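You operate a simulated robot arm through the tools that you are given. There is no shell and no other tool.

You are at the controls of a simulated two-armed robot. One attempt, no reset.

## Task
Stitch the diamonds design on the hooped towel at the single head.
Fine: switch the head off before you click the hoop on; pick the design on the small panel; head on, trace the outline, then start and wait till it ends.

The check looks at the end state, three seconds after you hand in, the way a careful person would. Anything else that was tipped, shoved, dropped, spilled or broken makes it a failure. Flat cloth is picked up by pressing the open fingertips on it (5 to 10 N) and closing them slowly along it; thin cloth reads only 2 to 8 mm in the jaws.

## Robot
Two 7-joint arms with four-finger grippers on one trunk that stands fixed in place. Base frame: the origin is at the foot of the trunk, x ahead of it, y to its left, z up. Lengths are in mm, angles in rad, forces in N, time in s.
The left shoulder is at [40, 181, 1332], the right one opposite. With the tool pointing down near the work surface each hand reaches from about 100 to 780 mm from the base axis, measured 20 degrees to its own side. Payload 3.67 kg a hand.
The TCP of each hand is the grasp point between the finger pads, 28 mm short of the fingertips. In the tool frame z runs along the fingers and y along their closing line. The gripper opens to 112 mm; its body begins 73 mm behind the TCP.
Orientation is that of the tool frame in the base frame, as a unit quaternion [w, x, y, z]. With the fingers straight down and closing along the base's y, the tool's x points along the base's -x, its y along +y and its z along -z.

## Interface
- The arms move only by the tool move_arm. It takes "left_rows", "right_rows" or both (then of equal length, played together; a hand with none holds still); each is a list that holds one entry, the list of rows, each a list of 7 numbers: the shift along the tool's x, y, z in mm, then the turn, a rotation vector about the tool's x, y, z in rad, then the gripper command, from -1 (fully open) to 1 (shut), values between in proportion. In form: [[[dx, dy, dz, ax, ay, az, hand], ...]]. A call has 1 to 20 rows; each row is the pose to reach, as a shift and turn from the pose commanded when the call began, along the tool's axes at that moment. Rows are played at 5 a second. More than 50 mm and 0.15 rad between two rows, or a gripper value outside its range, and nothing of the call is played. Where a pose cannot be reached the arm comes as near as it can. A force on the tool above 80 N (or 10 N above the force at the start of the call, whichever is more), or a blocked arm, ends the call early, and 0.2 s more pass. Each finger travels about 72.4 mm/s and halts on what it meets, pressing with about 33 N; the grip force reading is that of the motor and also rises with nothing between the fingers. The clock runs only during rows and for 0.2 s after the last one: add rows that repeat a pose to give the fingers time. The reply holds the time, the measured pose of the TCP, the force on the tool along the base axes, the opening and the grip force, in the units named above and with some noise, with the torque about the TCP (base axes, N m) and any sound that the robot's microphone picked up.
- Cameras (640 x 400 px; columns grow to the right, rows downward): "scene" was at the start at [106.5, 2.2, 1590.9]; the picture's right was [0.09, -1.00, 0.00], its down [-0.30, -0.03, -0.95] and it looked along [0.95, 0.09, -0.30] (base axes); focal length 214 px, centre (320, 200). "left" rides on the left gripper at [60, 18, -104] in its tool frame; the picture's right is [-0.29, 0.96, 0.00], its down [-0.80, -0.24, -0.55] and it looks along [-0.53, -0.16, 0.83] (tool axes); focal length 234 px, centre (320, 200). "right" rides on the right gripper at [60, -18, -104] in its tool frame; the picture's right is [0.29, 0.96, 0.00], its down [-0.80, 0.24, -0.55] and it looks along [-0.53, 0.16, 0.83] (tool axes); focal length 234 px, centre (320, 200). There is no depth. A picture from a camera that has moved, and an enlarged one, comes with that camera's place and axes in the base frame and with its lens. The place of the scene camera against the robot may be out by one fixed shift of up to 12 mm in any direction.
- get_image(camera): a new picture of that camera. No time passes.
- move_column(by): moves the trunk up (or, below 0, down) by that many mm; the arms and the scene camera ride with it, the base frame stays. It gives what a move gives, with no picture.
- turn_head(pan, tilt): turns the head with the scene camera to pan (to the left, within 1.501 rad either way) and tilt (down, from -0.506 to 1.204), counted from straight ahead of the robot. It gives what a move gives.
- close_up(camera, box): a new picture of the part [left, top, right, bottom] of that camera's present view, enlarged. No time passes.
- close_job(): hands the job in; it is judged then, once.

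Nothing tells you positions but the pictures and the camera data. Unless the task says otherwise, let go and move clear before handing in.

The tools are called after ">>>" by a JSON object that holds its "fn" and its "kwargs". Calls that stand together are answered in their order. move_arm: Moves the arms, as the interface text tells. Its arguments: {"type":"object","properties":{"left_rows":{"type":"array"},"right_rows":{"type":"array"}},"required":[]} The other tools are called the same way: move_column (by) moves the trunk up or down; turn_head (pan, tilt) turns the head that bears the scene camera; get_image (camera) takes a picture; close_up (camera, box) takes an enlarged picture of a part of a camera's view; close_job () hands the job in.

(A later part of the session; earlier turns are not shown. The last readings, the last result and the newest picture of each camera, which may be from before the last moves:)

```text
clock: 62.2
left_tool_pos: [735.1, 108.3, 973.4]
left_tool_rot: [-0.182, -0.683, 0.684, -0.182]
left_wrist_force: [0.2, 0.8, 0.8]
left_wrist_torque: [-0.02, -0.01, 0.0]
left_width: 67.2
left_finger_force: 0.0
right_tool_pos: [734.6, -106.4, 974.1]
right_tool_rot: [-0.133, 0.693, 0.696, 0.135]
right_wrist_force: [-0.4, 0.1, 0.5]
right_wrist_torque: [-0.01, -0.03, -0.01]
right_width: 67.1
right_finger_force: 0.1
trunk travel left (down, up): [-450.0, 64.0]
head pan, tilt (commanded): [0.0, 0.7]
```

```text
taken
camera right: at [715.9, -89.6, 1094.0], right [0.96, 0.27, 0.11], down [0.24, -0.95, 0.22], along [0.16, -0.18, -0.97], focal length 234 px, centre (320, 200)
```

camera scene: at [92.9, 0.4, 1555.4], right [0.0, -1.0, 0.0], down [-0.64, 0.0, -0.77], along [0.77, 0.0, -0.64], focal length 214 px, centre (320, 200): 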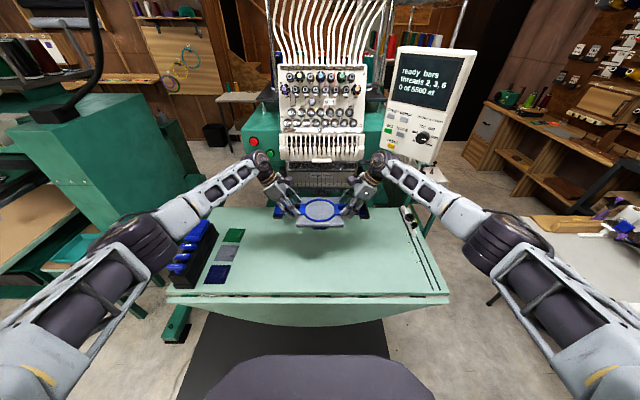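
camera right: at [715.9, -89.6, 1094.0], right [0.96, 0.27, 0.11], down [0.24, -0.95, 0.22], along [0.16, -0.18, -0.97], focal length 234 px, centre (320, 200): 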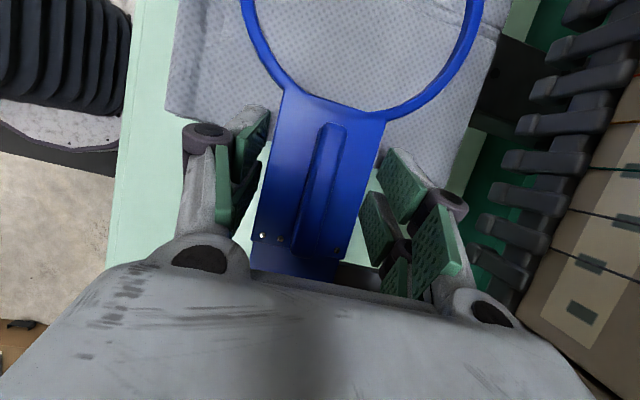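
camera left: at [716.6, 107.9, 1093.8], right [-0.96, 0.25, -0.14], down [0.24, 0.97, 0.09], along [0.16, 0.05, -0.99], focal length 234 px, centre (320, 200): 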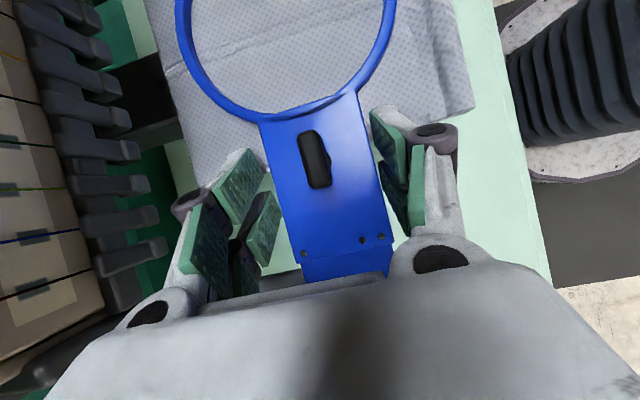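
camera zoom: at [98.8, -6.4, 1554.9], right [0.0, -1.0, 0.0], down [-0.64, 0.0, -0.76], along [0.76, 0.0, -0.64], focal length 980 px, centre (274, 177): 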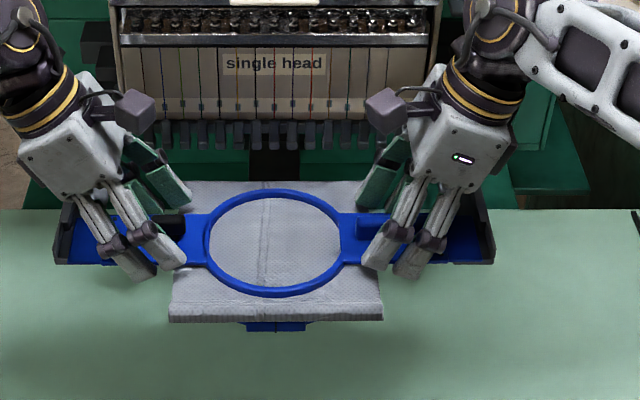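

The hoop is released and sits level on both shelves. I withdraw both hands up along their own axes and then back towards me.

>>> {"fn": "move_arm", "kwargs": {"left_rows": [[[0, 0, -10, 0, 0, 0, -0.2], [0, 0, -20, 0, 0, 0, -0.2], [0, 0, -30, 0, 0, 0, -0.2], [0, 0, -40, 0, 0, 0, -0.2], [0, 0, -52, 0, 0, 0, -0.2], [0, 0, -62, 0, 0, 0, -0.2], [0, 20, -62, 0, 0, 0, -0.2], [0, 40, -62, 0, 0, 0, -0.2], [0, 70, -62, 0, 0, 0, -0.2], [0, 110, -62, 0, 0, 0, -0.2], [0, 110, -62, 0, 0, 0, -0.2]]], "right_rows": [[[0, 0, -8, 0, 0, 0, -0.2], [0, 0, -16, 0, 0, 0, -0.2], [0, 0, -24, 0, 0, 0, -0.2], [0, 0, -32, 0, 0, 0, -0.2], [0, 0, -40, 0, 0, 0, -0.2], [0, 0, -48, 0, 0, 0, -0.2], [0, -20, -48, 0, 0, 0, -0.2], [0, -40, -48, 0, 0, 0, -0.2], [0, -70, -48, 0, 0, 0, -0.2], [0, -110, -48, 0, 0, 0, -0.2], [0, -110, -48, 0, 0, 0, -0.2]]]}}

>>> {"fn": "get_image", "kwargs": {"camera": "scene"}}

>>> {"fn": "close_up", "kwargs": {"camera": "scene", "box": [260, 160, 400, 240]}}

```text
clock: 64.6
left_tool_pos: [625.6, 138.3, 1027.2]
left_tool_rot: [-0.181, -0.683, 0.684, -0.182]
left_wrist_force: [0.1, 0.3, -0.3]
left_wrist_torque: [0.0, 0.01, -0.02]
left_width: 67.3
left_finger_force: 0.0
right_tool_pos: [628.1, -123.2, 1018.4]
right_tool_rot: [-0.134, 0.694, 0.695, 0.134]
right_wrist_force: [0.5, 0.8, -0.6]
right_wrist_torque: [-0.02, 0.02, 0.03]
right_width: 67.0
right_finger_force: 0.1
trunk travel left (down, up): [-450.0, 64.0]
head pan, tilt (commanded): [0.0, 0.7]
```

```text
taken
camera scene: at [100.5, -6.5, 1554.8], right [0.0, -1.0, 0.0], down [-0.65, 0.0, -0.76], along [0.76, 0.0, -0.65], focal length 214 px, centre (320, 200)
```

scene: 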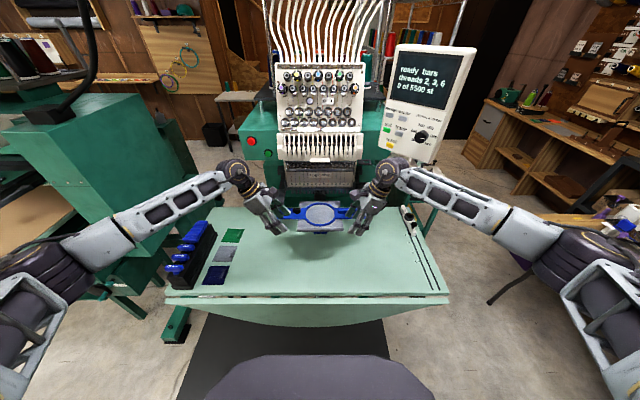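

```text
4.57 times, centred on (330, 200) of scene
camera zoom: at [100.5, -6.5, 1554.8], right [0.0, -1.0, 0.0], down [-0.65, 0.0, -0.76], along [0.76, 0.0, -0.65], focal length 980 px, centre (274, 200)
```

zoom: 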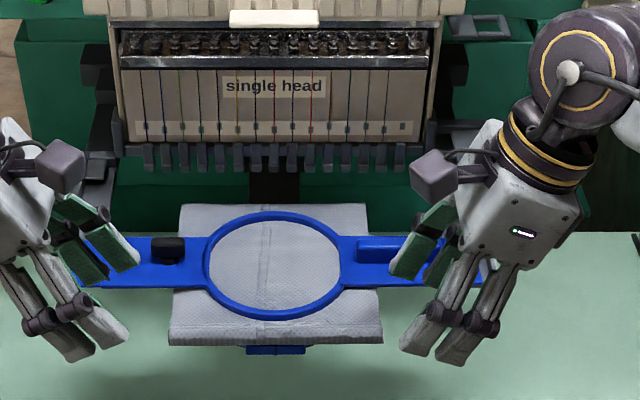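

The hoop rests steadily on the shelves and my hands are clear. I turn both hands to point straight ahead with fingers closed, ready to push the plates' front edges.

>>> {"fn": "move_arm", "kwargs": {"left_rows": [[[-1.4, 2.6, 1.0, 0.0538, -0.0932, 0.0932, 0], [-2.8, 5.3, 2.0, 0.1076, -0.1863, 0.1863, 0.3], [-4.2, 7.9, 3.1, 0.1613, -0.2795, 0.2795, 0.6], [-5.6, 10.6, 4.1, 0.2151, -0.3726, 0.3726, 1], [-7, 13.2, 5.1, 0.2689, -0.4658, 0.4658, 1], [-8.4, 15.9, 6.1, 0.3227, -0.5589, 0.5589, 1], [-9.8, 18.5, 7.2, 0.3765, -0.6521, 0.6521, 1], [-11.2, 21.2, 8.2, 0.4302, -0.7452, 0.7452, 1], [-12.7, 23.8, 9.2, 0.484, -0.8384, 0.8384, 1], [-14.1, 26.5, 10.2, 0.5378, -0.9315, 0.9315, 1], [-15.5, 29.1, 11.3, 0.5916, -1.0247, 1.0247, 1], [-16.9, 31.8, 12.3, 0.6454, -1.1178, 1.1178, 1], [-18.3, 34.4, 13.3, 0.6991, -1.211, 1.211, 1], [-19.7, 37.1, 14.3, 0.7529, -1.3041, 1.3041, 1], [-21.1, 39.7, 15.4, 0.8067, -1.3973, 1.3973, 1], [-22.5, 42.4, 16.4, 0.8605, -1.4904, 1.4904, 1], [-23.9, 45, 17.4, 0.9143, -1.5836, 1.5836, 1], [-23.9, 45, 17.4, 0.9143, -1.5836, 1.5836, 1]]], "right_rows": [[[-1.9, -2.8, 0.4, -0.059, -0.0874, -0.0874, 0], [-3.7, -5.6, 0.8, -0.1179, -0.1749, -0.1749, 0.3], [-5.6, -8.5, 1.2, -0.1769, -0.2623, -0.2623, 0.6], [-7.5, -11.3, 1.6, -0.2358, -0.3498, -0.3498, 1], [-9.4, -14.1, 1.9, -0.2948, -0.4372, -0.4372, 1], [-11.2, -16.9, 2.3, -0.3537, -0.5246, -0.5246, 1], [-13.1, -19.8, 2.7, -0.4127, -0.6121, -0.6121, 1], [-15, -22.6, 3.1, -0.4716, -0.6995, -0.6995, 1], [-16.8, -25.4, 3.5, -0.5306, -0.787, -0.787, 1], [-18.7, -28.2, 3.9, -0.5895, -0.8744, -0.8744, 1], [-20.6, -31.1, 4.3, -0.6485, -0.9618, -0.9618, 1], [-22.5, -33.9, 4.7, -0.7074, -1.0493, -1.0493, 1], [-24.3, -36.7, 5, -0.7664, -1.1367, -1.1367, 1], [-26.2, -39.5, 5.4, -0.8253, -1.2242, -1.2242, 1], [-28.1, -42.4, 5.8, -0.8843, -1.3116, -1.3116, 1], [-29.9, -45.2, 6.2, -0.9432, -1.399, -1.399, 1], [-31.8, -48, 6.6, -1.0021, -1.4865, -1.4865, 1], [-31.8, -48, 6.6, -1.0021, -1.4865, -1.4865, 1]]]}}

>>> {"fn": "get_image", "kwargs": {"camera": "scene"}}

```text
clock: 68.4
left_tool_pos: [559.2, 51.8, 1068.1]
left_tool_rot: [0.699, -0.011, 0.714, 0.035]
left_wrist_force: [0.2, -1.2, -0.2]
left_wrist_torque: [0.04, -0.02, 0.01]
left_width: 0.0
left_finger_force: 33.3
left hand out of reach, approached as far as the arm can: row 13, 14, 15, 16, 17, 18
right_tool_pos: [556.1, -49.0, 1064.2]
right_tool_rot: [0.697, 0.008, 0.717, -0.031]
right_wrist_force: [-0.7, -0.1, -0.2]
right_wrist_torque: [-0.03, 0.04, 0.03]
right_width: 0.1
right_finger_force: 33.2
right hand out of reach, approached as far as the arm can: row 14, 15, 16, 17, 18
trunk travel left (down, up): [-450.0, 64.0]
head pan, tilt (commanded): [0.0, 0.7]
```

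```text
taken
camera scene: at [99.1, -6.7, 1554.9], right [0.0, -1.0, 0.0], down [-0.64, 0.0, -0.76], along [0.76, 0.0, -0.64], focal length 214 px, centre (320, 200)
```

scene: 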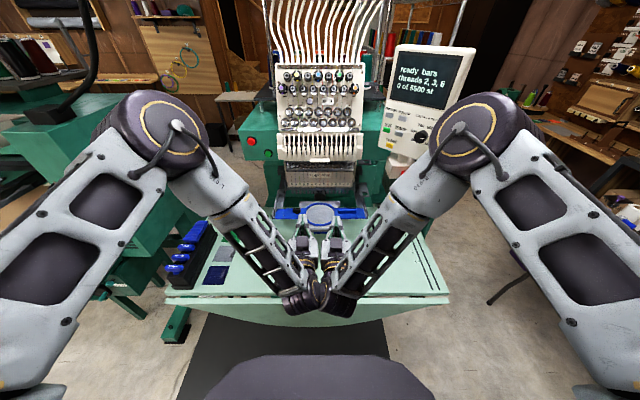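

The arms hit their folding limit close to the body, with the wrists near each other. I move both hands outward and forward to just in front of the plates, where they should reach better.

>>> {"fn": "move_arm", "kwargs": {"left_rows": [[[14, 12, 10, 0.01, -0.003, -0.005, 1], [32, 22, 26, 0.022, -0.007, -0.012, 1], [51, 30, 44, 0.033, -0.01, -0.018, 1], [70, 37, 62, 0.044, -0.014, -0.024, 1], [89, 44, 80, 0.055, -0.018, -0.029, 1], [107.9, 50.2, 96.8, 0.065, -0.021, -0.034, 1], [107.9, 50.2, 96.8, 0.065, -0.021, -0.034, 1]]], "right_rows": [[[13, -13, 11, -0.009, -0.005, 0.005, 1], [31, -24, 27, -0.019, -0.01, 0.011, 1], [49, -33, 46, -0.028, -0.015, 0.017, 1], [67, -41, 64, -0.037, -0.02, 0.022, 1], [85, -48, 82, -0.046, -0.024, 0.027, 1], [103.2, -54.3, 100.3, -0.0551, -0.029, 0.0325, 1], [103.2, -54.3, 100.3, -0.0551, -0.029, 0.0325, 1]]]}}

>>> {"fn": "get_image", "kwargs": {"camera": "scene"}}

>>> {"fn": "close_up", "kwargs": {"camera": "scene", "box": [250, 160, 390, 260]}}

```text
clock: 69.9
left_tool_pos: [642.9, 119.6, 1045.1]
left_tool_rot: [0.693, -0.104, 0.711, 0.066]
left_wrist_force: [-0.9, 0.7, -1.7]
left_wrist_torque: [0.01, -0.18, -0.15]
left_width: 0.0
left_finger_force: 33.4
left hand out of reach, approached as far as the arm can: row 1, 2, 3, 4, 5, 6, 7
right_tool_pos: [649.6, -34.9, 1039.5]
right_tool_rot: [0.699, 0.039, 0.713, -0.04]
right_wrist_force: [-1.1, 5.2, -1.7]
right_wrist_torque: [-0.04, -0.2, -0.36]
right_width: 0.1
right_finger_force: 33.4
right hand out of reach, approached as far as the arm can: row 1, 2, 3, 4, 5, 6, 7
trunk travel left (down, up): [-450.0, 64.0]
head pan, tilt (commanded): [0.0, 0.7]
stopped in row 7 (left hand): the arm was blocked; the commanded pose is now the measured one
```

```text
taken
camera scene: at [101.1, 2.3, 1554.6], right [0.0, -1.0, 0.01], down [-0.65, -0.01, -0.76], along [0.76, 0.0, -0.65], focal length 214 px, centre (320, 200)
```

scene: 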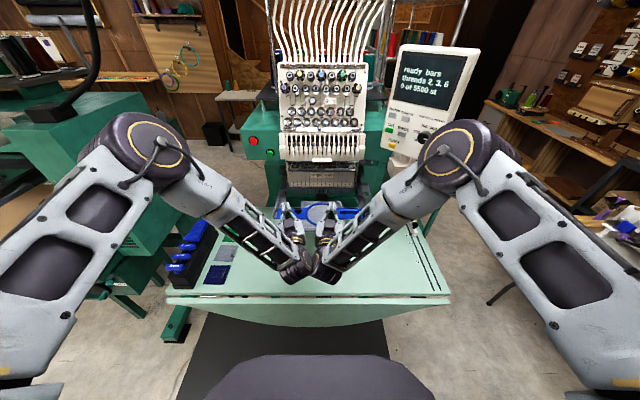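

```text
4.00 times, centred on (320, 210) of scene
camera zoom: at [101.1, 2.3, 1554.6], right [0.0, -1.0, 0.01], down [-0.65, -0.01, -0.76], along [0.76, 0.0, -0.65], focal length 858 px, centre (320, 160)
```

zoom: 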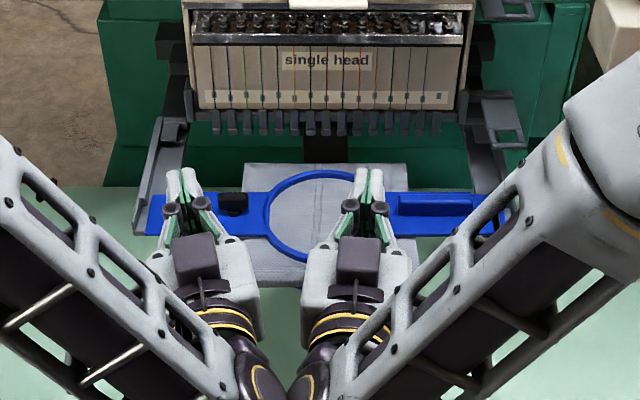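

The wrists met in the middle and the arms were blocked; nothing else was touched. I separate the hands and use a 35° downward pitch instead of level, which suits these arms.

>>> {"fn": "move_arm", "kwargs": {"left_rows": [[[-1, 3, -8, 0.036, 0.097, 0.021, 1], [-3, 6, -15, 0.072, 0.194, 0.042, 1], [-6, 9, -20, 0.108, 0.291, 0.063, 1], [-9, 12, -24, 0.144, 0.388, 0.084, 1], [-12, 15, -27, 0.18, 0.485, 0.105, 1], [-14.9, 16.8, -30.2, 0.2166, 0.5819, 0.1254, 1], [-14.9, 16.8, -30.2, 0.2166, 0.5819, 0.1254, 1]]], "right_rows": [[[-2, -15, -8, -0.018, 0.098, -0.005, 1], [-5, -30, -15, -0.036, 0.197, -0.011, 1], [-8, -45, -20, -0.054, 0.295, -0.016, 1], [-12, -60, -24, -0.073, 0.394, -0.022, 1], [-16, -75, -27, -0.091, 0.492, -0.027, 1], [-19.2, -89, -30.7, -0.1088, 0.5908, -0.0329, 1], [-19.2, -89, -30.7, -0.1088, 0.5908, -0.0329, 1]]]}}

>>> {"fn": "get_image", "kwargs": {"camera": "scene"}}

```text
clock: 71.5
left_tool_pos: [609.4, 123.3, 1062.5]
left_tool_rot: [0.463, 0.008, 0.886, 0.004]
left_wrist_force: [0.4, 0.0, 0.8]
left_wrist_torque: [0.02, -0.02, 0.04]
left_width: 0.0
left_finger_force: 32.9
left hand out of reach, approached as far as the arm can: row 1
right_tool_pos: [608.8, -124.8, 1059.9]
right_tool_rot: [0.464, -0.001, 0.886, 0.002]
right_wrist_force: [0.2, 0.0, -0.1]
right_wrist_torque: [-0.01, 0.0, -0.02]
right_width: 0.0
right_finger_force: 33.3
right hand out of reach, approached as far as the arm can: row 1
trunk travel left (down, up): [-450.0, 64.0]
head pan, tilt (commanded): [0.0, 0.7]
```

```text
taken
camera scene: at [99.0, -6.6, 1554.8], right [0.0, -1.0, 0.0], down [-0.64, 0.0, -0.76], along [0.76, 0.0, -0.64], focal length 214 px, centre (320, 200)
```

scene: 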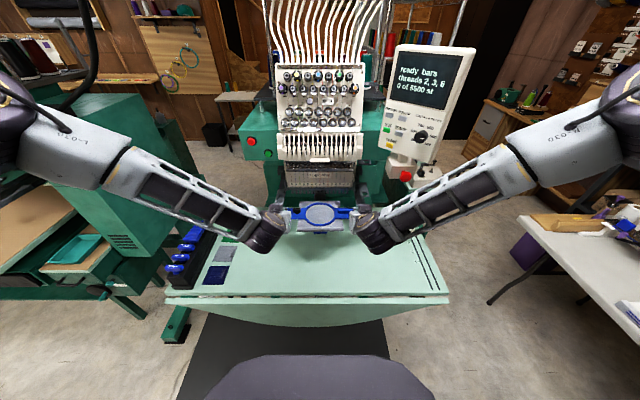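

The arms are apart and in a better posture. I check the hoop and look from the hand cameras.

>>> {"fn": "close_up", "kwargs": {"camera": "scene", "box": [260, 160, 400, 250]}}

>>> {"fn": "get_image", "kwargs": {"camera": "left"}}

>>> {"fn": "get_image", "kwargs": {"camera": "right"}}

```text
4.44 times, centred on (330, 205) of scene
camera zoom: at [99.0, -6.6, 1554.8], right [0.0, -1.0, 0.0], down [-0.64, 0.0, -0.76], along [0.76, 0.0, -0.64], focal length 953 px, centre (276, 178)
```

zoom: 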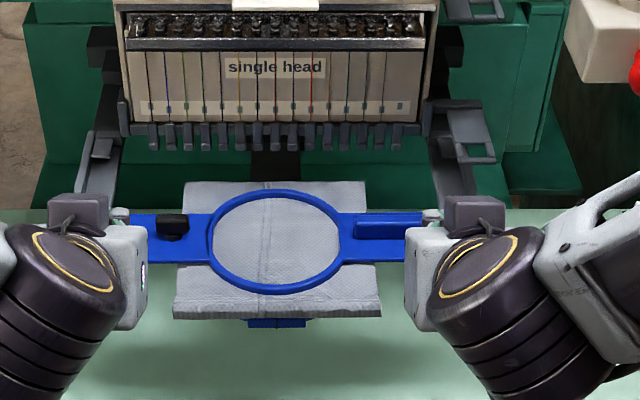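

```text
taken
camera left: at [489.8, 142.7, 1074.1], right [0.17, 0.95, 0.25], down [0.0, -0.25, 0.97], along [0.98, -0.17, -0.04], focal length 234 px, centre (320, 200)
```

left: 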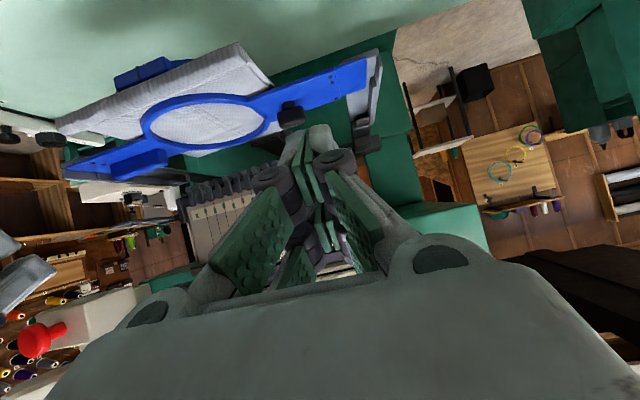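

```text
taken
camera right: at [488.9, -143.2, 1071.1], right [-0.17, 0.96, -0.23], down [0.0, 0.24, 0.97], along [0.99, 0.17, -0.04], focal length 234 px, centre (320, 200)
```

right: 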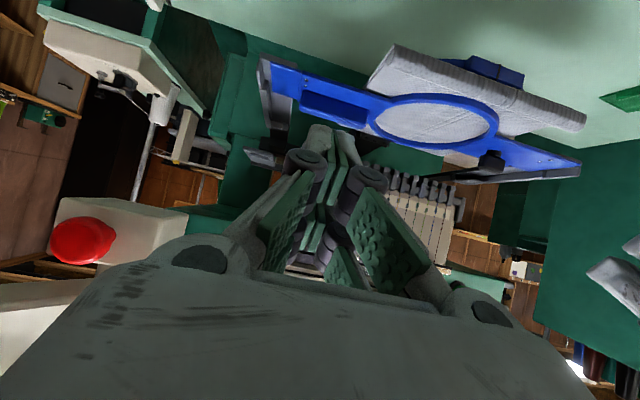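

The hoop sits well on the shelves. I bring both fingertips to about 25 mm in front of the plates' front edges.

>>> {"fn": "move_arm", "kwargs": {"left_rows": [[[16, -3, 22.6, 0, 0, 0, 1], [32, -6, 45.2, 0, 0, 0, 1], [48, -9, 67.8, 0, 0, 0, 1], [64.3, -12.3, 90.4, 0, 0, 0, 1], [64.3, -12.3, 90.4, 0, 0, 0, 1]]], "right_rows": [[[15.5, 3, 22.3, 0, 0, 0, 1], [31, 6, 44.7, 0, 0, 0, 1], [46, 9, 67, 0, 0, 0, 1], [61.8, 11.8, 89.4, 0, 0, 0, 1], [61.8, 11.8, 89.4, 0, 0, 0, 1]]]}}

>>> {"fn": "get_image", "kwargs": {"camera": "left"}}

>>> {"fn": "get_image", "kwargs": {"camera": "right"}}

>>> {"fn": "close_up", "kwargs": {"camera": "scene", "box": [260, 160, 400, 250]}}

```text
clock: 72.7
left_tool_pos: [646.8, 111.0, 958.8]
left_tool_rot: [0.466, 0.007, 0.885, 0.005]
left_wrist_force: [-0.1, -0.1, -0.7]
left_wrist_torque: [-0.02, 0.01, 0.01]
left_width: 0.0
left_finger_force: 32.5
right_tool_pos: [647.9, -109.3, 959.8]
right_tool_rot: [0.465, -0.001, 0.885, 0.002]
right_wrist_force: [0.0, -0.1, 0.0]
right_wrist_torque: [-0.01, 0.04, 0.0]
right_width: 0.2
right_finger_force: 32.9
trunk travel left (down, up): [-450.0, 64.0]
head pan, tilt (commanded): [0.0, 0.7]
```

```text
taken
camera left: at [527.7, 131.8, 970.2], right [0.17, 0.95, 0.25], down [-0.01, -0.25, 0.97], along [0.98, -0.17, -0.04], focal length 234 px, centre (320, 200)
```

left: 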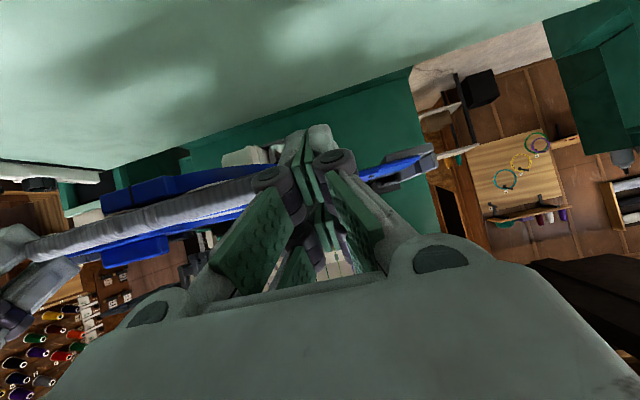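

```text
taken
camera right: at [526.9, -129.6, 970.9], right [-0.17, 0.96, -0.23], down [-0.01, 0.24, 0.97], along [0.99, 0.16, -0.03], focal length 234 px, centre (320, 200)
```

right: 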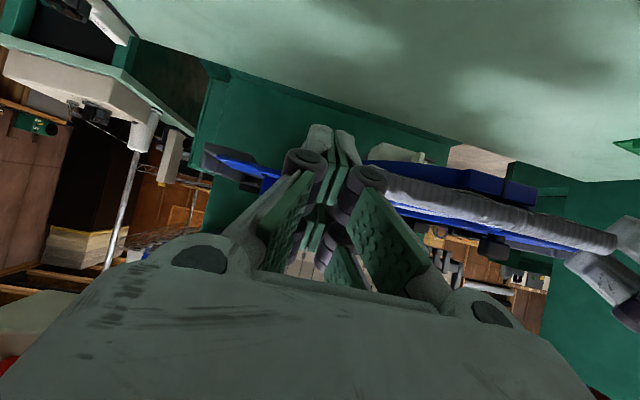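

```text
4.44 times, centred on (330, 205) of scene
camera zoom: at [97.7, -6.4, 1555.0], right [0.0, -1.0, 0.0], down [-0.64, 0.0, -0.77], along [0.77, 0.0, -0.64], focal length 953 px, centre (276, 178)
```

zoom: 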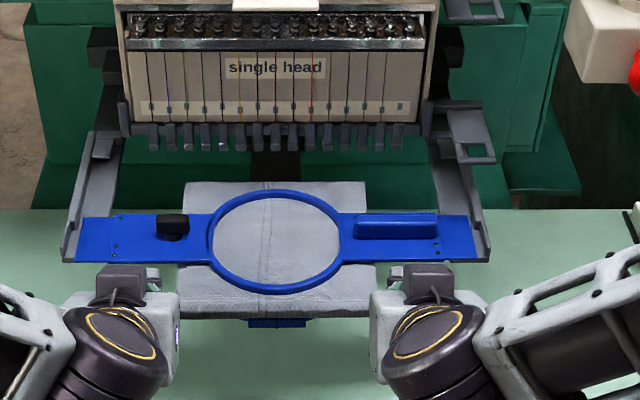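

Both hands are well aligned with the plates. I advance 24 mm to make contact and read the forces.

>>> {"fn": "move_arm", "kwargs": {"left_rows": [[[-4.6, 0, 6.6, 0, 0, 0, 1], [-9.1, 0, 13.1, 0, 0, 0, 1], [-13.7, 0, 19.7, 0, 0, 0, 1], [-13.7, 0, 19.7, 0, 0, 0, 1]]], "right_rows": [[[-4.6, 0, 6.6, 0, 0, 0, 1], [-9.1, 0, 13.1, 0, 0, 0, 1], [-13.7, 0, 19.7, 0, 0, 0, 1], [-13.7, 0, 19.7, 0, 0, 0, 1]]]}}

```text
clock: 73.7
left_tool_pos: [671.2, 110.7, 957.1]
left_tool_rot: [0.464, 0.007, 0.886, 0.004]
left_wrist_force: [0.8, -0.1, -1.1]
left_wrist_torque: [-0.03, -0.01, 0.06]
left_width: 0.0
left_finger_force: 33.2
right_tool_pos: [671.2, -110.4, 958.7]
right_tool_rot: [0.465, -0.002, 0.885, 0.003]
right_wrist_force: [-0.4, -0.2, 0.3]
right_wrist_torque: [-0.02, 0.02, 0.01]
right_width: 0.1
right_finger_force: 33.3
trunk travel left (down, up): [-450.0, 64.0]
head pan, tilt (commanded): [0.0, 0.7]
```

>>> {"fn": "move_arm", "kwargs": {"left_rows": [[[-2.3, 0, 3.3, 0, 0, 0, 1], [-4.6, 0, 6.6, 0, 0, 0, 1], [-6.8, 0, 9.8, 0, 0, 0, 1]]], "right_rows": [[[-2.3, 0, 3.3, 0, 0, 0, 1], [-4.6, 0, 6.6, 0, 0, 0, 1], [-6.8, 0, 9.8, 0, 0, 0, 1]]]}}

>>> {"fn": "close_up", "kwargs": {"camera": "scene", "box": [260, 160, 400, 250]}}

```text
clock: 74.5
left_tool_pos: [682.2, 110.4, 959.3]
left_tool_rot: [0.465, 0.008, 0.885, 0.003]
left_wrist_force: [-1.7, 0.3, 2.2]
left_wrist_torque: [0.0, -0.07, -0.01]
left_width: 6.4
left_finger_force: 33.3
right_tool_pos: [683.4, -111.0, 959.6]
right_tool_rot: [0.466, -0.001, 0.885, 0.003]
right_wrist_force: [-1.1, -0.7, 1.3]
right_wrist_torque: [-0.03, -0.02, 0.01]
right_width: 5.9
right_finger_force: 33.1
trunk travel left (down, up): [-450.0, 64.0]
head pan, tilt (commanded): [0.0, 0.7]
```

```text
4.44 times, centred on (330, 205) of scene
camera zoom: at [97.8, -6.5, 1555.0], right [0.0, -1.0, 0.0], down [-0.64, 0.0, -0.77], along [0.77, 0.0, -0.64], focal length 953 px, centre (276, 178)
```

zoom: 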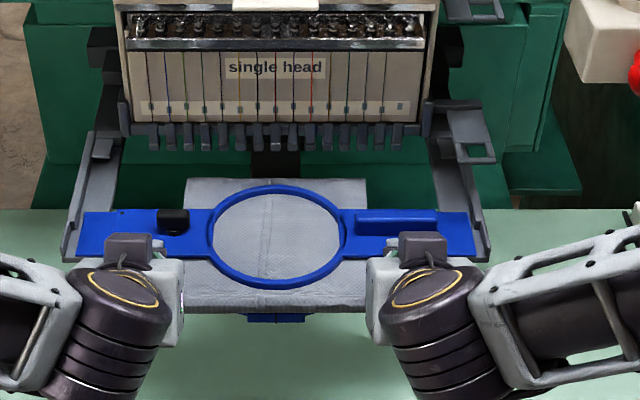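

Contact is made and the hoop has begun to slide. I keep pushing both sides evenly in small steps.

>>> {"fn": "move_arm", "kwargs": {"left_rows": [[[-2.3, 0, 3.3, 0, 0, 0, 1], [-4.6, 0, 6.6, 0, 0, 0, 1], [-6.8, 0, 9.8, 0, 0, 0, 1], [-9.1, 0, 13.1, 0, 0, 0, 1]]], "right_rows": [[[-2.3, 0, 3.3, 0, 0, 0, 1], [-4.6, 0, 6.6, 0, 0, 0, 1], [-6.8, 0, 9.8, 0, 0, 0, 1], [-9.1, 0, 13.1, 0, 0, 0, 1]]]}}

>>> {"fn": "close_up", "kwargs": {"camera": "scene", "box": [260, 160, 400, 250]}}

>>> {"fn": "get_image", "kwargs": {"camera": "left"}}

```text
clock: 75.5
left_tool_pos: [698.3, 110.7, 959.4]
left_tool_rot: [0.465, 0.008, 0.885, 0.003]
left_wrist_force: [-0.6, -0.1, 0.7]
left_wrist_torque: [-0.02, -0.04, -0.03]
left_width: 5.9
left_finger_force: 33.3
right_tool_pos: [697.3, -110.1, 958.6]
right_tool_rot: [0.465, -0.001, 0.885, 0.003]
right_wrist_force: [-0.5, 0.3, 0.1]
right_wrist_torque: [-0.01, 0.0, -0.03]
right_width: 5.7
right_finger_force: 32.9
trunk travel left (down, up): [-450.0, 64.0]
head pan, tilt (commanded): [0.0, 0.7]
```

```text
4.44 times, centred on (330, 205) of scene
camera zoom: at [98.2, -6.5, 1554.9], right [0.0, -1.0, 0.0], down [-0.64, 0.0, -0.76], along [0.76, 0.0, -0.64], focal length 953 px, centre (276, 178)
```

zoom: 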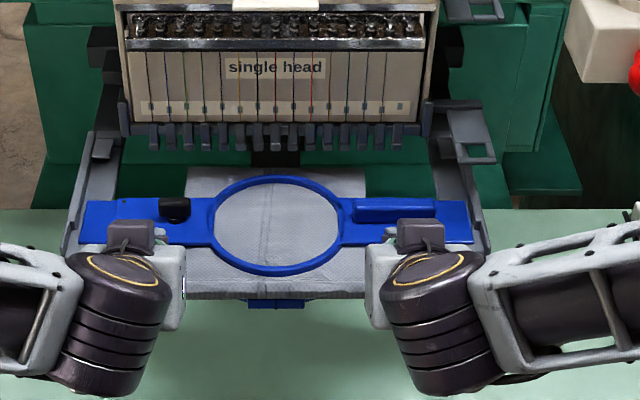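

```text
taken
camera left: at [579.0, 130.9, 969.6], right [0.17, 0.95, 0.25], down [-0.01, -0.25, 0.97], along [0.98, -0.17, -0.04], focal length 234 px, centre (320, 200)
```

left: 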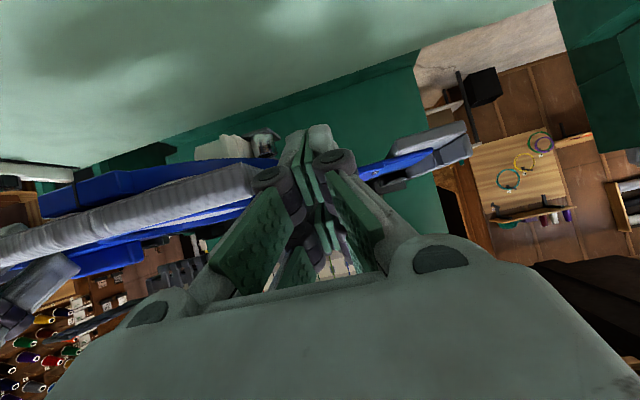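

It slides easily and stays level. I continue pushing 32 mm.

>>> {"fn": "move_arm", "kwargs": {"left_rows": [[[-2.3, 0, 3.3, 0, 0, 0, 1], [-4.6, 0, 6.6, 0, 0, 0, 1], [-6.8, 0, 9.8, 0, 0, 0, 1], [-9.1, 0, 13.1, 0, 0, 0, 1], [-11.4, 0, 16.4, 0, 0, 0, 1], [-13.7, 0, 19.7, 0, 0, 0, 1], [-16, 0, 23, 0, 0, 0, 1], [-18.2, 0, 26.3, 0, 0, 0, 1]]], "right_rows": [[[-2.3, 0, 3.3, 0, 0, 0, 1], [-4.6, 0, 6.6, 0, 0, 0, 1], [-6.8, 0, 9.8, 0, 0, 0, 1], [-9.1, 0, 13.1, 0, 0, 0, 1], [-11.4, 0, 16.4, 0, 0, 0, 1], [-13.7, 0, 19.7, 0, 0, 0, 1], [-16, 0, 23, 0, 0, 0, 1], [-18.2, 0, 26.3, 0, 0, 0, 1]]]}}

>>> {"fn": "close_up", "kwargs": {"camera": "scene", "box": [260, 150, 400, 240]}}

>>> {"fn": "get_image", "kwargs": {"camera": "right"}}

```text
clock: 77.3
left_tool_pos: [730.4, 110.4, 958.4]
left_tool_rot: [0.465, 0.008, 0.885, 0.004]
left_wrist_force: [-0.2, -0.2, 0.1]
left_wrist_torque: [-0.03, -0.01, 0.04]
left_width: 5.9
left_finger_force: 32.8
right_tool_pos: [731.5, -110.8, 958.8]
right_tool_rot: [0.465, -0.001, 0.886, 0.003]
right_wrist_force: [-0.4, 0.3, 0.9]
right_wrist_torque: [-0.01, -0.06, 0.0]
right_width: 5.9
right_finger_force: 32.8
trunk travel left (down, up): [-450.0, 64.0]
head pan, tilt (commanded): [0.0, 0.7]
```

```text
4.44 times, centred on (330, 195) of scene
camera zoom: at [98.3, -6.4, 1554.9], right [0.0, -1.0, 0.0], down [-0.64, 0.0, -0.76], along [0.76, 0.0, -0.64], focal length 953 px, centre (276, 222)
```

zoom: 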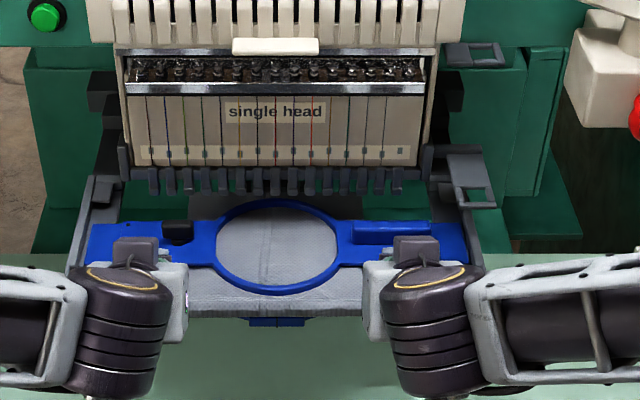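

```text
taken
camera right: at [610.4, -130.1, 969.7], right [-0.17, 0.96, -0.23], down [0.0, 0.24, 0.97], along [0.99, 0.16, -0.04], focal length 234 px, centre (320, 200)
```

right: 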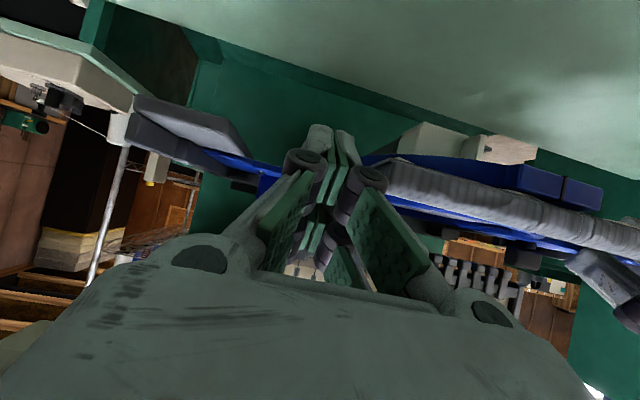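

Still low force and straight. I push 32 mm more.

>>> {"fn": "move_arm", "kwargs": {"left_rows": [[[-2.3, 0, 3.3, 0, 0, 0, 1], [-4.6, 0, 6.6, 0, 0, 0, 1], [-6.8, 0, 9.8, 0, 0, 0, 1], [-9.1, 0, 13.1, 0, 0, 0, 1], [-11.4, 0, 16.4, 0, 0, 0, 1], [-13.7, 0, 19.7, 0, 0, 0, 1], [-16, 0, 23, 0, 0, 0, 1], [-18.2, 0, 26.3, 0, 0, 0, 1]]], "right_rows": [[[-2.3, 0, 3.3, 0, 0, 0, 1], [-4.6, 0, 6.6, 0, 0, 0, 1], [-6.8, 0, 9.8, 0, 0, 0, 1], [-9.1, 0, 13.1, 0, 0, 0, 1], [-11.4, 0, 16.4, 0, 0, 0, 1], [-13.7, 0, 19.7, 0, 0, 0, 1], [-16, 0, 23, 0, 0, 0, 1], [-18.2, 0, 26.3, 0, 0, 0, 1]]]}}

>>> {"fn": "close_up", "kwargs": {"camera": "scene", "box": [260, 150, 400, 240]}}

```text
clock: 79.1
left_tool_pos: [763.1, 111.0, 959.2]
left_tool_rot: [0.464, 0.008, 0.886, 0.004]
left_wrist_force: [-1.1, 0.1, 0.7]
left_wrist_torque: [-0.03, -0.04, 0.02]
left_width: 6.1
left_finger_force: 32.9
right_tool_pos: [761.7, -108.6, 960.1]
right_tool_rot: [0.465, -0.001, 0.885, 0.003]
right_wrist_force: [-0.2, -0.3, 0.4]
right_wrist_torque: [-0.01, -0.06, -0.01]
right_width: 6.0
right_finger_force: 33.4
trunk travel left (down, up): [-450.0, 64.0]
head pan, tilt (commanded): [0.0, 0.7]
```

```text
4.44 times, centred on (330, 195) of scene
camera zoom: at [98.1, -6.3, 1555.0], right [0.0, -1.0, 0.0], down [-0.64, 0.0, -0.76], along [0.76, 0.0, -0.64], focal length 953 px, centre (276, 222)
```

zoom: 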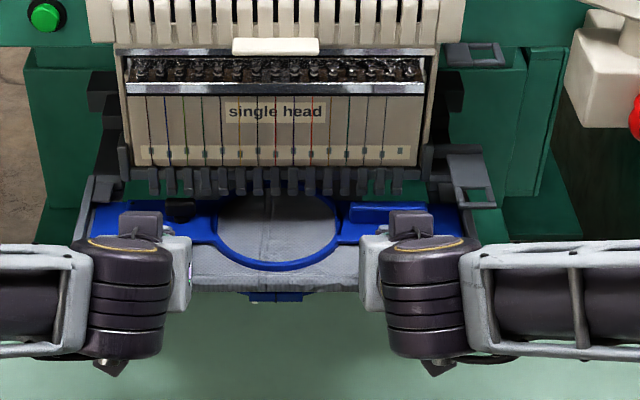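

The hoop now slides under the presser row toward the clips. I push in finer steps, listening for the click.

>>> {"fn": "move_arm", "kwargs": {"left_rows": [[[-1.7, 0, 2.5, 0, 0, 0, 1], [-3.4, 0, 4.9, 0, 0, 0, 1], [-5.1, 0, 7.4, 0, 0, 0, 1], [-6.8, 0, 9.8, 0, 0, 0, 1], [-8, 0, 11.5, 0, 0, 0, 1]]], "right_rows": [[[-1.7, 0, 2.5, 0, 0, 0, 1], [-3.4, 0, 4.9, 0, 0, 0, 1], [-5.1, 0, 7.4, 0, 0, 0, 1], [-6.8, 0, 9.8, 0, 0, 0, 1], [-8, 0, 11.5, 0, 0, 0, 1]]]}}

>>> {"fn": "close_up", "kwargs": {"camera": "scene", "box": [260, 150, 400, 240]}}

```text
clock: 80.3
left_tool_pos: [776.6, 110.5, 958.9]
left_tool_rot: [0.465, 0.009, 0.885, 0.003]
left_wrist_force: [-2.2, 0.7, 1.9]
left_wrist_torque: [-0.03, -0.06, -0.03]
left_width: 6.0
left_finger_force: 33.1
right_tool_pos: [775.5, -108.3, 960.0]
right_tool_rot: [0.465, -0.003, 0.885, 0.004]
right_wrist_force: [-1.3, -0.1, 0.9]
right_wrist_torque: [0.0, 0.01, -0.07]
right_width: 5.9
right_finger_force: 32.5
trunk travel left (down, up): [-450.0, 64.0]
head pan, tilt (commanded): [0.0, 0.7]
```

```text
4.44 times, centred on (330, 195) of scene
camera zoom: at [97.9, -6.5, 1555.0], right [0.0, -1.0, 0.0], down [-0.64, 0.0, -0.77], along [0.77, 0.0, -0.64], focal length 953 px, centre (276, 222)
```

zoom: 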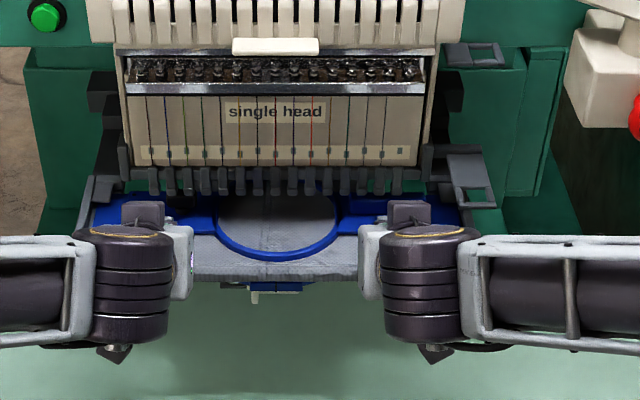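

>>> {"fn": "move_arm", "kwargs": {"left_rows": [[[-1.1, 0, 1.6, 0, 0, 0, 1], [-2.3, 0, 3.3, 0, 0, 0, 1], [-3.4, 0, 4.9, 0, 0, 0, 1], [-4.6, 0, 6.6, 0, 0, 0, 1]]], "right_rows": [[[-1.1, 0, 1.6, 0, 0, 0, 1], [-2.3, 0, 3.3, 0, 0, 0, 1], [-3.4, 0, 4.9, 0, 0, 0, 1], [-4.6, 0, 6.6, 0, 0, 0, 1]]]}}

```text
clock: 81.3
left_tool_pos: [784.0, 108.7, 959.1]
left_tool_rot: [0.466, 0.009, 0.885, 0.003]
left_wrist_force: [-3.9, -0.1, 2.0]
left_wrist_torque: [-0.04, -0.03, -0.01]
left_width: 5.9
left_finger_force: 33.0
right_tool_pos: [783.4, -109.6, 960.7]
right_tool_rot: [0.465, -0.001, 0.886, 0.002]
right_wrist_force: [0.8, 0.1, -0.1]
right_wrist_torque: [-0.01, 0.02, -0.02]
right_width: 0.0
right_finger_force: 33.0
trunk travel left (down, up): [-450.0, 64.0]
head pan, tilt (commanded): [0.0, 0.7]
```

The right fingers closed fully, so the right plate may have moved ahead of them. I look before pushing on.

>>> {"fn": "close_up", "kwargs": {"camera": "scene", "box": [260, 150, 400, 240]}}

>>> {"fn": "get_image", "kwargs": {"camera": "right"}}

>>> {"fn": "get_image", "kwargs": {"camera": "left"}}

```text
4.44 times, centred on (330, 195) of scene
camera zoom: at [97.7, -6.5, 1555.0], right [0.0, -1.0, 0.0], down [-0.64, 0.0, -0.77], along [0.77, 0.0, -0.64], focal length 953 px, centre (276, 222)
```

zoom: 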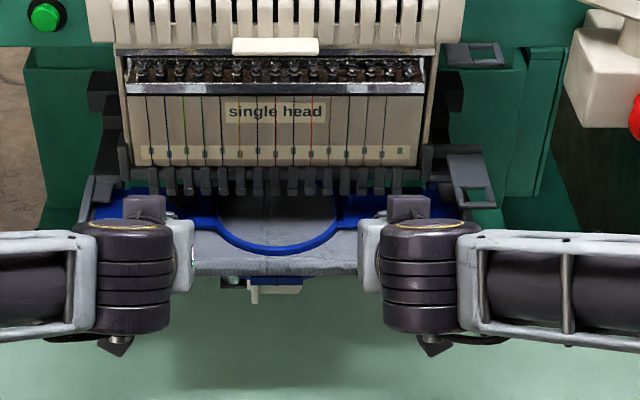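

```text
taken
camera right: at [663.0, -129.7, 970.1], right [-0.17, 0.96, -0.23], down [0.0, 0.24, 0.97], along [0.99, 0.17, -0.04], focal length 234 px, centre (320, 200)
```

right: 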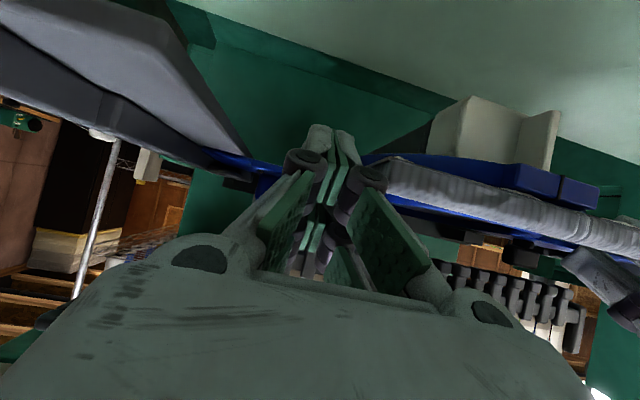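

```text
taken
camera left: at [664.8, 129.6, 969.9], right [0.17, 0.95, 0.25], down [-0.01, -0.25, 0.97], along [0.98, -0.17, -0.04], focal length 234 px, centre (320, 200)
```

left: 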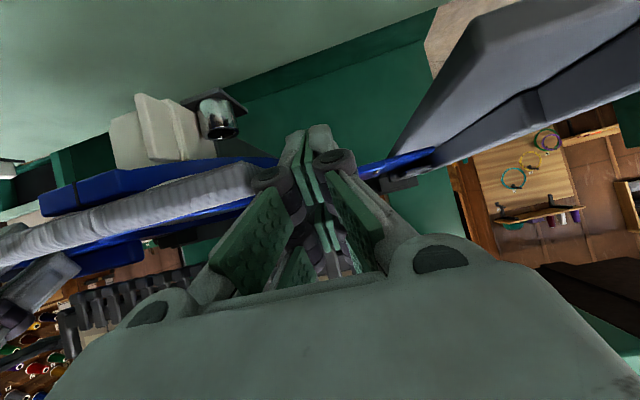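

>>> {"fn": "move_arm", "kwargs": {"right_rows": [[[-1.1, 0, 1.6, 0, 0, 0, 1], [-2.3, 0, 3.3, 0, 0, 0, 1]]]}}

```text
clock: 81.9
left_tool_pos: [782.3, 110.3, 960.5]
left_tool_rot: [0.466, 0.008, 0.885, 0.005]
left_wrist_force: [0.5, -0.4, -0.7]
left_wrist_torque: [0.02, 0.03, -0.01]
left_width: 0.1
left_finger_force: 32.9
right_tool_pos: [784.3, -110.5, 959.8]
right_tool_rot: [0.465, -0.002, 0.885, 0.003]
right_wrist_force: [-19.9, -1.7, 2.9]
right_wrist_torque: [0.0, 0.0, -0.09]
right_width: 6.0
right_finger_force: 33.4
trunk travel left (down, up): [-450.0, 64.0]
head pan, tilt (commanded): [0.0, 0.7]
```

The right side now meets resistance (20 N), likely the clip. I push the left side up to match, then both.

>>> {"fn": "move_arm", "kwargs": {"left_rows": [[[-1.1, 0, 1.6, 0, 0, 0, 1], [-2.3, 0, 3.3, 0, 0, 0, 1], [-2.8, 0, 4.1, 0, 0, 0, 1]]]}}

```text
clock: 82.7
left_tool_pos: [785.2, 110.4, 960.5]
left_tool_rot: [0.465, 0.007, 0.885, 0.005]
left_wrist_force: [-30.3, 6.1, 6.7]
left_wrist_torque: [0.03, 0.04, 0.17]
left_width: 6.0
left_finger_force: 32.6
right_tool_pos: [785.1, -109.3, 964.5]
right_tool_rot: [0.468, -0.001, 0.884, 0.002]
right_wrist_force: [0.1, 0.5, -0.4]
right_wrist_torque: [0.01, -0.02, 0.0]
right_width: 0.0
right_finger_force: 33.4
trunk travel left (down, up): [-450.0, 64.0]
head pan, tilt (commanded): [0.0, 0.7]
```

Pushing one side swings the other forward, which fits both end clips resisting. I need to push both at once, so I advance right 5 mm and left 2 mm together.

>>> {"fn": "move_arm", "kwargs": {"left_rows": [[[0, 0, 0, 0, 0, 0, 1], [-0.6, 0, 0.8, 0, 0, 0, 1], [-1.1, 0, 1.6, 0, 0, 0, 1]]], "right_rows": [[[-1.1, 0, 1.6, 0, 0, 0, 1], [-2.3, 0, 3.3, 0, 0, 0, 1], [-2.8, 0, 4.1, 0, 0, 0, 1]]]}}

>>> {"fn": "close_up", "kwargs": {"camera": "scene", "box": [260, 150, 400, 240]}}

```text
clock: 83.5
left_tool_pos: [789.8, 112.7, 965.3]
left_tool_rot: [0.469, 0.007, 0.883, 0.005]
left_wrist_force: [-0.6, 0.2, 0.0]
left_wrist_torque: [-0.01, 0.0, -0.02]
left_width: 0.0
left_finger_force: 32.5
right_tool_pos: [787.5, -111.3, 963.5]
right_tool_rot: [0.467, -0.001, 0.884, 0.003]
right_wrist_force: [-40.9, -5.0, 14.5]
right_wrist_torque: [-0.15, 0.02, -0.06]
right_width: 6.3
right_finger_force: 32.8
trunk travel left (down, up): [-450.0, 64.0]
head pan, tilt (commanded): [0.0, 0.7]
```

```text
4.44 times, centred on (330, 195) of scene
camera zoom: at [89.8, -7.2, 1555.6], right [0.0, -1.0, 0.0], down [-0.64, 0.0, -0.77], along [0.77, 0.0, -0.64], focal length 953 px, centre (276, 222)
```

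zoom: 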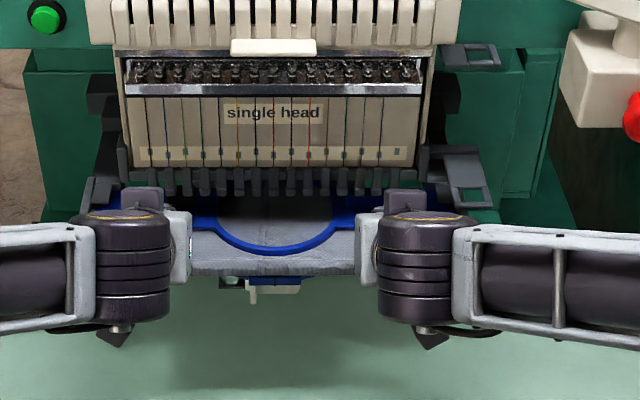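

The right side now bears 41 N while the left is loose; I bring the left hand forward 8 mm so both press together.

>>> {"fn": "move_arm", "kwargs": {"left_rows": [[[-1.7, 0, 2.5, 0, 0, 0, 1], [-3.4, 0, 4.9, 0, 0, 0, 1], [-4.6, 0, 6.6, 0, 0, 0, 1], [-4.6, 0, 6.6, 0, 0, 0, 1]]], "right_rows": [[[0, 0, 0, 0, 0, 0, 1], [0, 0, 0, 0, 0, 0, 1], [0, 0, 0, 0, 0, 0, 1], [0, 0, 0, 0, 0, 0, 1]]]}}

>>> {"fn": "get_image", "kwargs": {"camera": "left"}}

>>> {"fn": "get_image", "kwargs": {"camera": "right"}}

```text
clock: 84.5
left_tool_pos: [795.1, 109.8, 964.8]
left_tool_rot: [0.468, 0.009, 0.884, 0.003]
left_wrist_force: [-0.8, -0.9, 4.0]
left_wrist_torque: [-0.03, -0.08, -0.01]
left_width: 5.9
left_finger_force: 33.5
right_tool_pos: [787.9, -111.0, 963.9]
right_tool_rot: [0.466, -0.001, 0.885, 0.003]
right_wrist_force: [-44.8, -3.2, 8.6]
right_wrist_torque: [-0.04, 0.23, -0.08]
right_width: 5.9
right_finger_force: 32.8
trunk travel left (down, up): [-450.0, 64.0]
head pan, tilt (commanded): [0.0, 0.7]
```

```text
taken
camera left: at [675.5, 129.2, 974.2], right [0.17, 0.95, 0.25], down [-0.01, -0.25, 0.97], along [0.98, -0.17, -0.03], focal length 234 px, centre (320, 200)
```

left: 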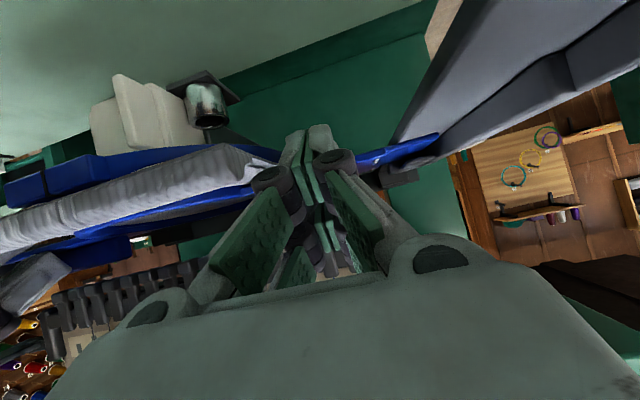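

```text
taken
camera right: at [667.2, -129.3, 973.3], right [-0.17, 0.96, -0.23], down [-0.01, 0.24, 0.97], along [0.99, 0.17, -0.03], focal length 234 px, centre (320, 200)
```

right: 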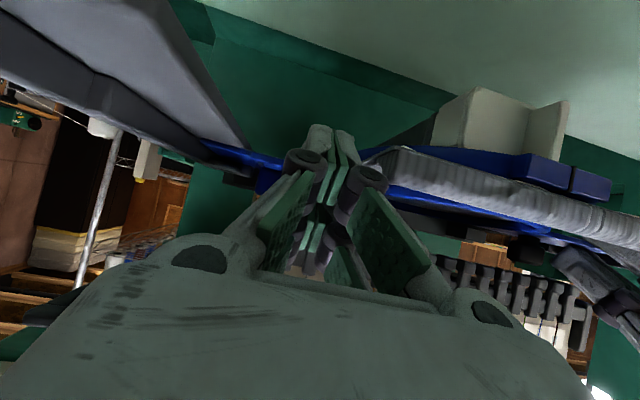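

The left side moves freely while the right is stuck at 45 N, so the hoop is slightly skewed. I back both hands off to inspect the right clip.

>>> {"fn": "move_arm", "kwargs": {"left_rows": [[[8, 0, -11.5, 0, 0, 0, 1], [17, 0, -24.6, 0, 0, 0, 1], [34, 0, -49, 0, 0, 0, 1], [34, 0, -49, 0, 0, 0, 1]]], "right_rows": [[[8, 0, -11.5, 0, 0, 0, 1], [17, 0, -24.6, 0, 0, 0, 1], [34, 0, -49, 0, 0, 0, 1], [34, 0, -49, 0, 0, 0, 1]]]}}

>>> {"fn": "close_up", "kwargs": {"camera": "scene", "box": [260, 150, 400, 240]}}

```text
clock: 85.5
left_tool_pos: [737.9, 109.7, 963.7]
left_tool_rot: [0.468, 0.007, 0.884, 0.003]
left_wrist_force: [3.7, -0.2, 30.1]
left_wrist_torque: [-0.04, -0.74, -0.06]
left_width: 6.2
left_finger_force: 33.5
right_tool_pos: [733.6, -111.0, 960.9]
right_tool_rot: [0.467, -0.002, 0.884, 0.003]
right_wrist_force: [-0.7, -0.1, 0.8]
right_wrist_torque: [0.01, -0.05, 0.01]
right_width: 5.9
right_finger_force: 33.2
trunk travel left (down, up): [-450.0, 64.0]
head pan, tilt (commanded): [0.0, 0.7]
```

```text
4.44 times, centred on (330, 195) of scene
camera zoom: at [94.7, -7.0, 1555.3], right [0.0, -1.0, 0.0], down [-0.64, 0.0, -0.77], along [0.77, 0.0, -0.64], focal length 953 px, centre (276, 222)
```

zoom: 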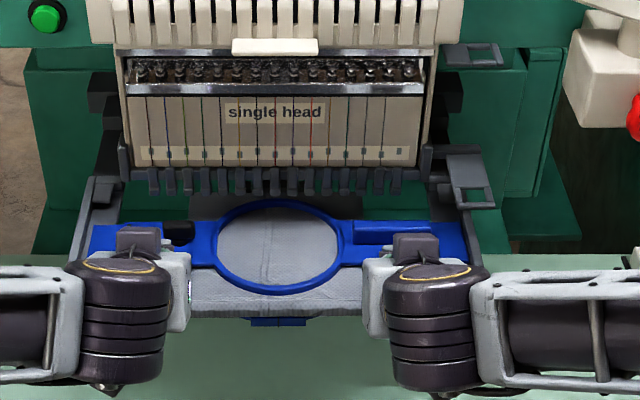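

The hoop came back with my hands, so the plates are caught in the fingertips. I look closely at how.

>>> {"fn": "close_up", "kwargs": {"camera": "left", "box": [230, 80, 450, 260]}}

>>> {"fn": "close_up", "kwargs": {"camera": "right", "box": [200, 80, 420, 260]}}

```text
2.22 times, centred on (340, 170) of left
camera zoom: at [618.5, 128.7, 973.6], right [0.17, 0.95, 0.25], down [-0.01, -0.25, 0.97], along [0.99, -0.17, -0.03], focal length 520 px, centre (276, 267)
```

zoom: 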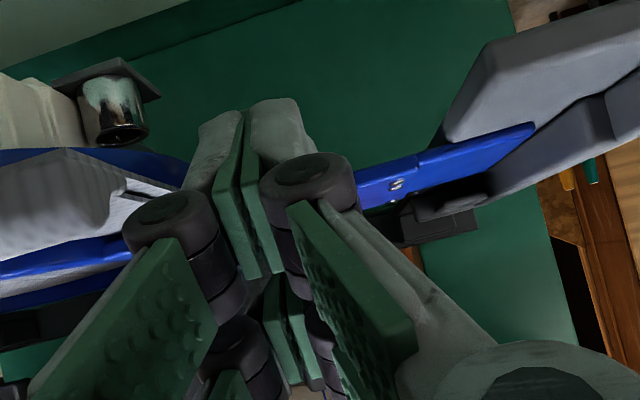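

```text
2.22 times, centred on (310, 170) of right
camera zoom: at [612.2, -130.7, 970.6], right [-0.17, 0.96, -0.23], down [-0.01, 0.24, 0.97], along [0.99, 0.16, -0.03], focal length 520 px, centre (342, 267)
```

zoom: 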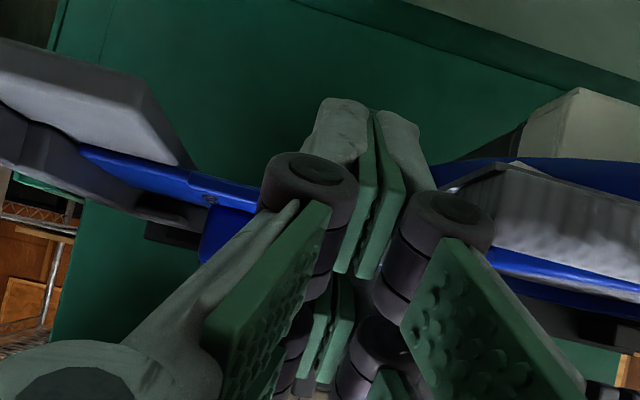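

It seems the upper finger pads are resting on top of the plates and dragging them. I raise both hands off first, then draw back and set them a little lower for a cleaner push.

>>> {"fn": "move_arm", "kwargs": {"left_rows": [[[-4.1, 0, -2.9, 0, 0, 0, 1], [-12.3, 0, -8.6, 0, 0, 0, 1], [-20.5, 0, -14.3, 0, 0, 0, 1], [-20.5, 0, -14.3, 0, 0, 0, 1]]], "right_rows": [[[-4.1, 0, -2.9, 0, 0, 0, 1], [-12.3, 0, -8.6, 0, 0, 0, 1], [-20.5, 0, -14.3, 0, 0, 0, 1], [-20.5, 0, -14.3, 0, 0, 0, 1]]]}}

>>> {"fn": "close_up", "kwargs": {"camera": "scene", "box": [260, 150, 400, 240]}}

```text
clock: 86.5
left_tool_pos: [738.5, 109.5, 982.6]
left_tool_rot: [0.464, 0.008, 0.886, 0.004]
left_wrist_force: [0.6, 0.1, 0.3]
left_wrist_torque: [0.0, 0.03, 0.0]
left_width: 0.0
left_finger_force: 33.0
right_tool_pos: [734.3, -110.5, 984.0]
right_tool_rot: [0.465, -0.002, 0.885, 0.003]
right_wrist_force: [-0.4, 0.5, -0.2]
right_wrist_torque: [0.0, 0.03, 0.01]
right_width: 0.0
right_finger_force: 33.0
trunk travel left (down, up): [-450.0, 64.0]
head pan, tilt (commanded): [0.0, 0.7]
```

```text
4.44 times, centred on (330, 195) of scene
camera zoom: at [99.0, -6.5, 1554.8], right [0.0, -1.0, 0.0], down [-0.64, 0.0, -0.76], along [0.76, 0.0, -0.64], focal length 953 px, centre (276, 222)
```

zoom: 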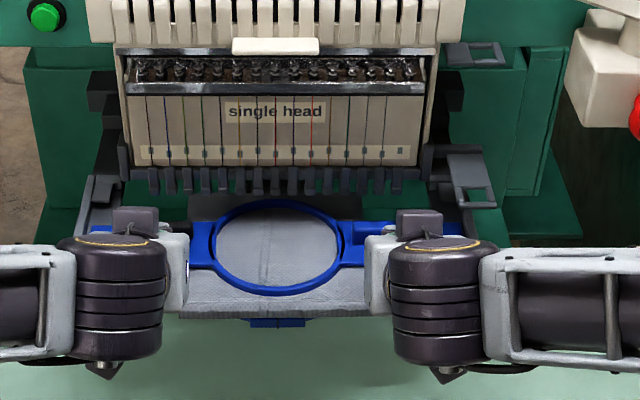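

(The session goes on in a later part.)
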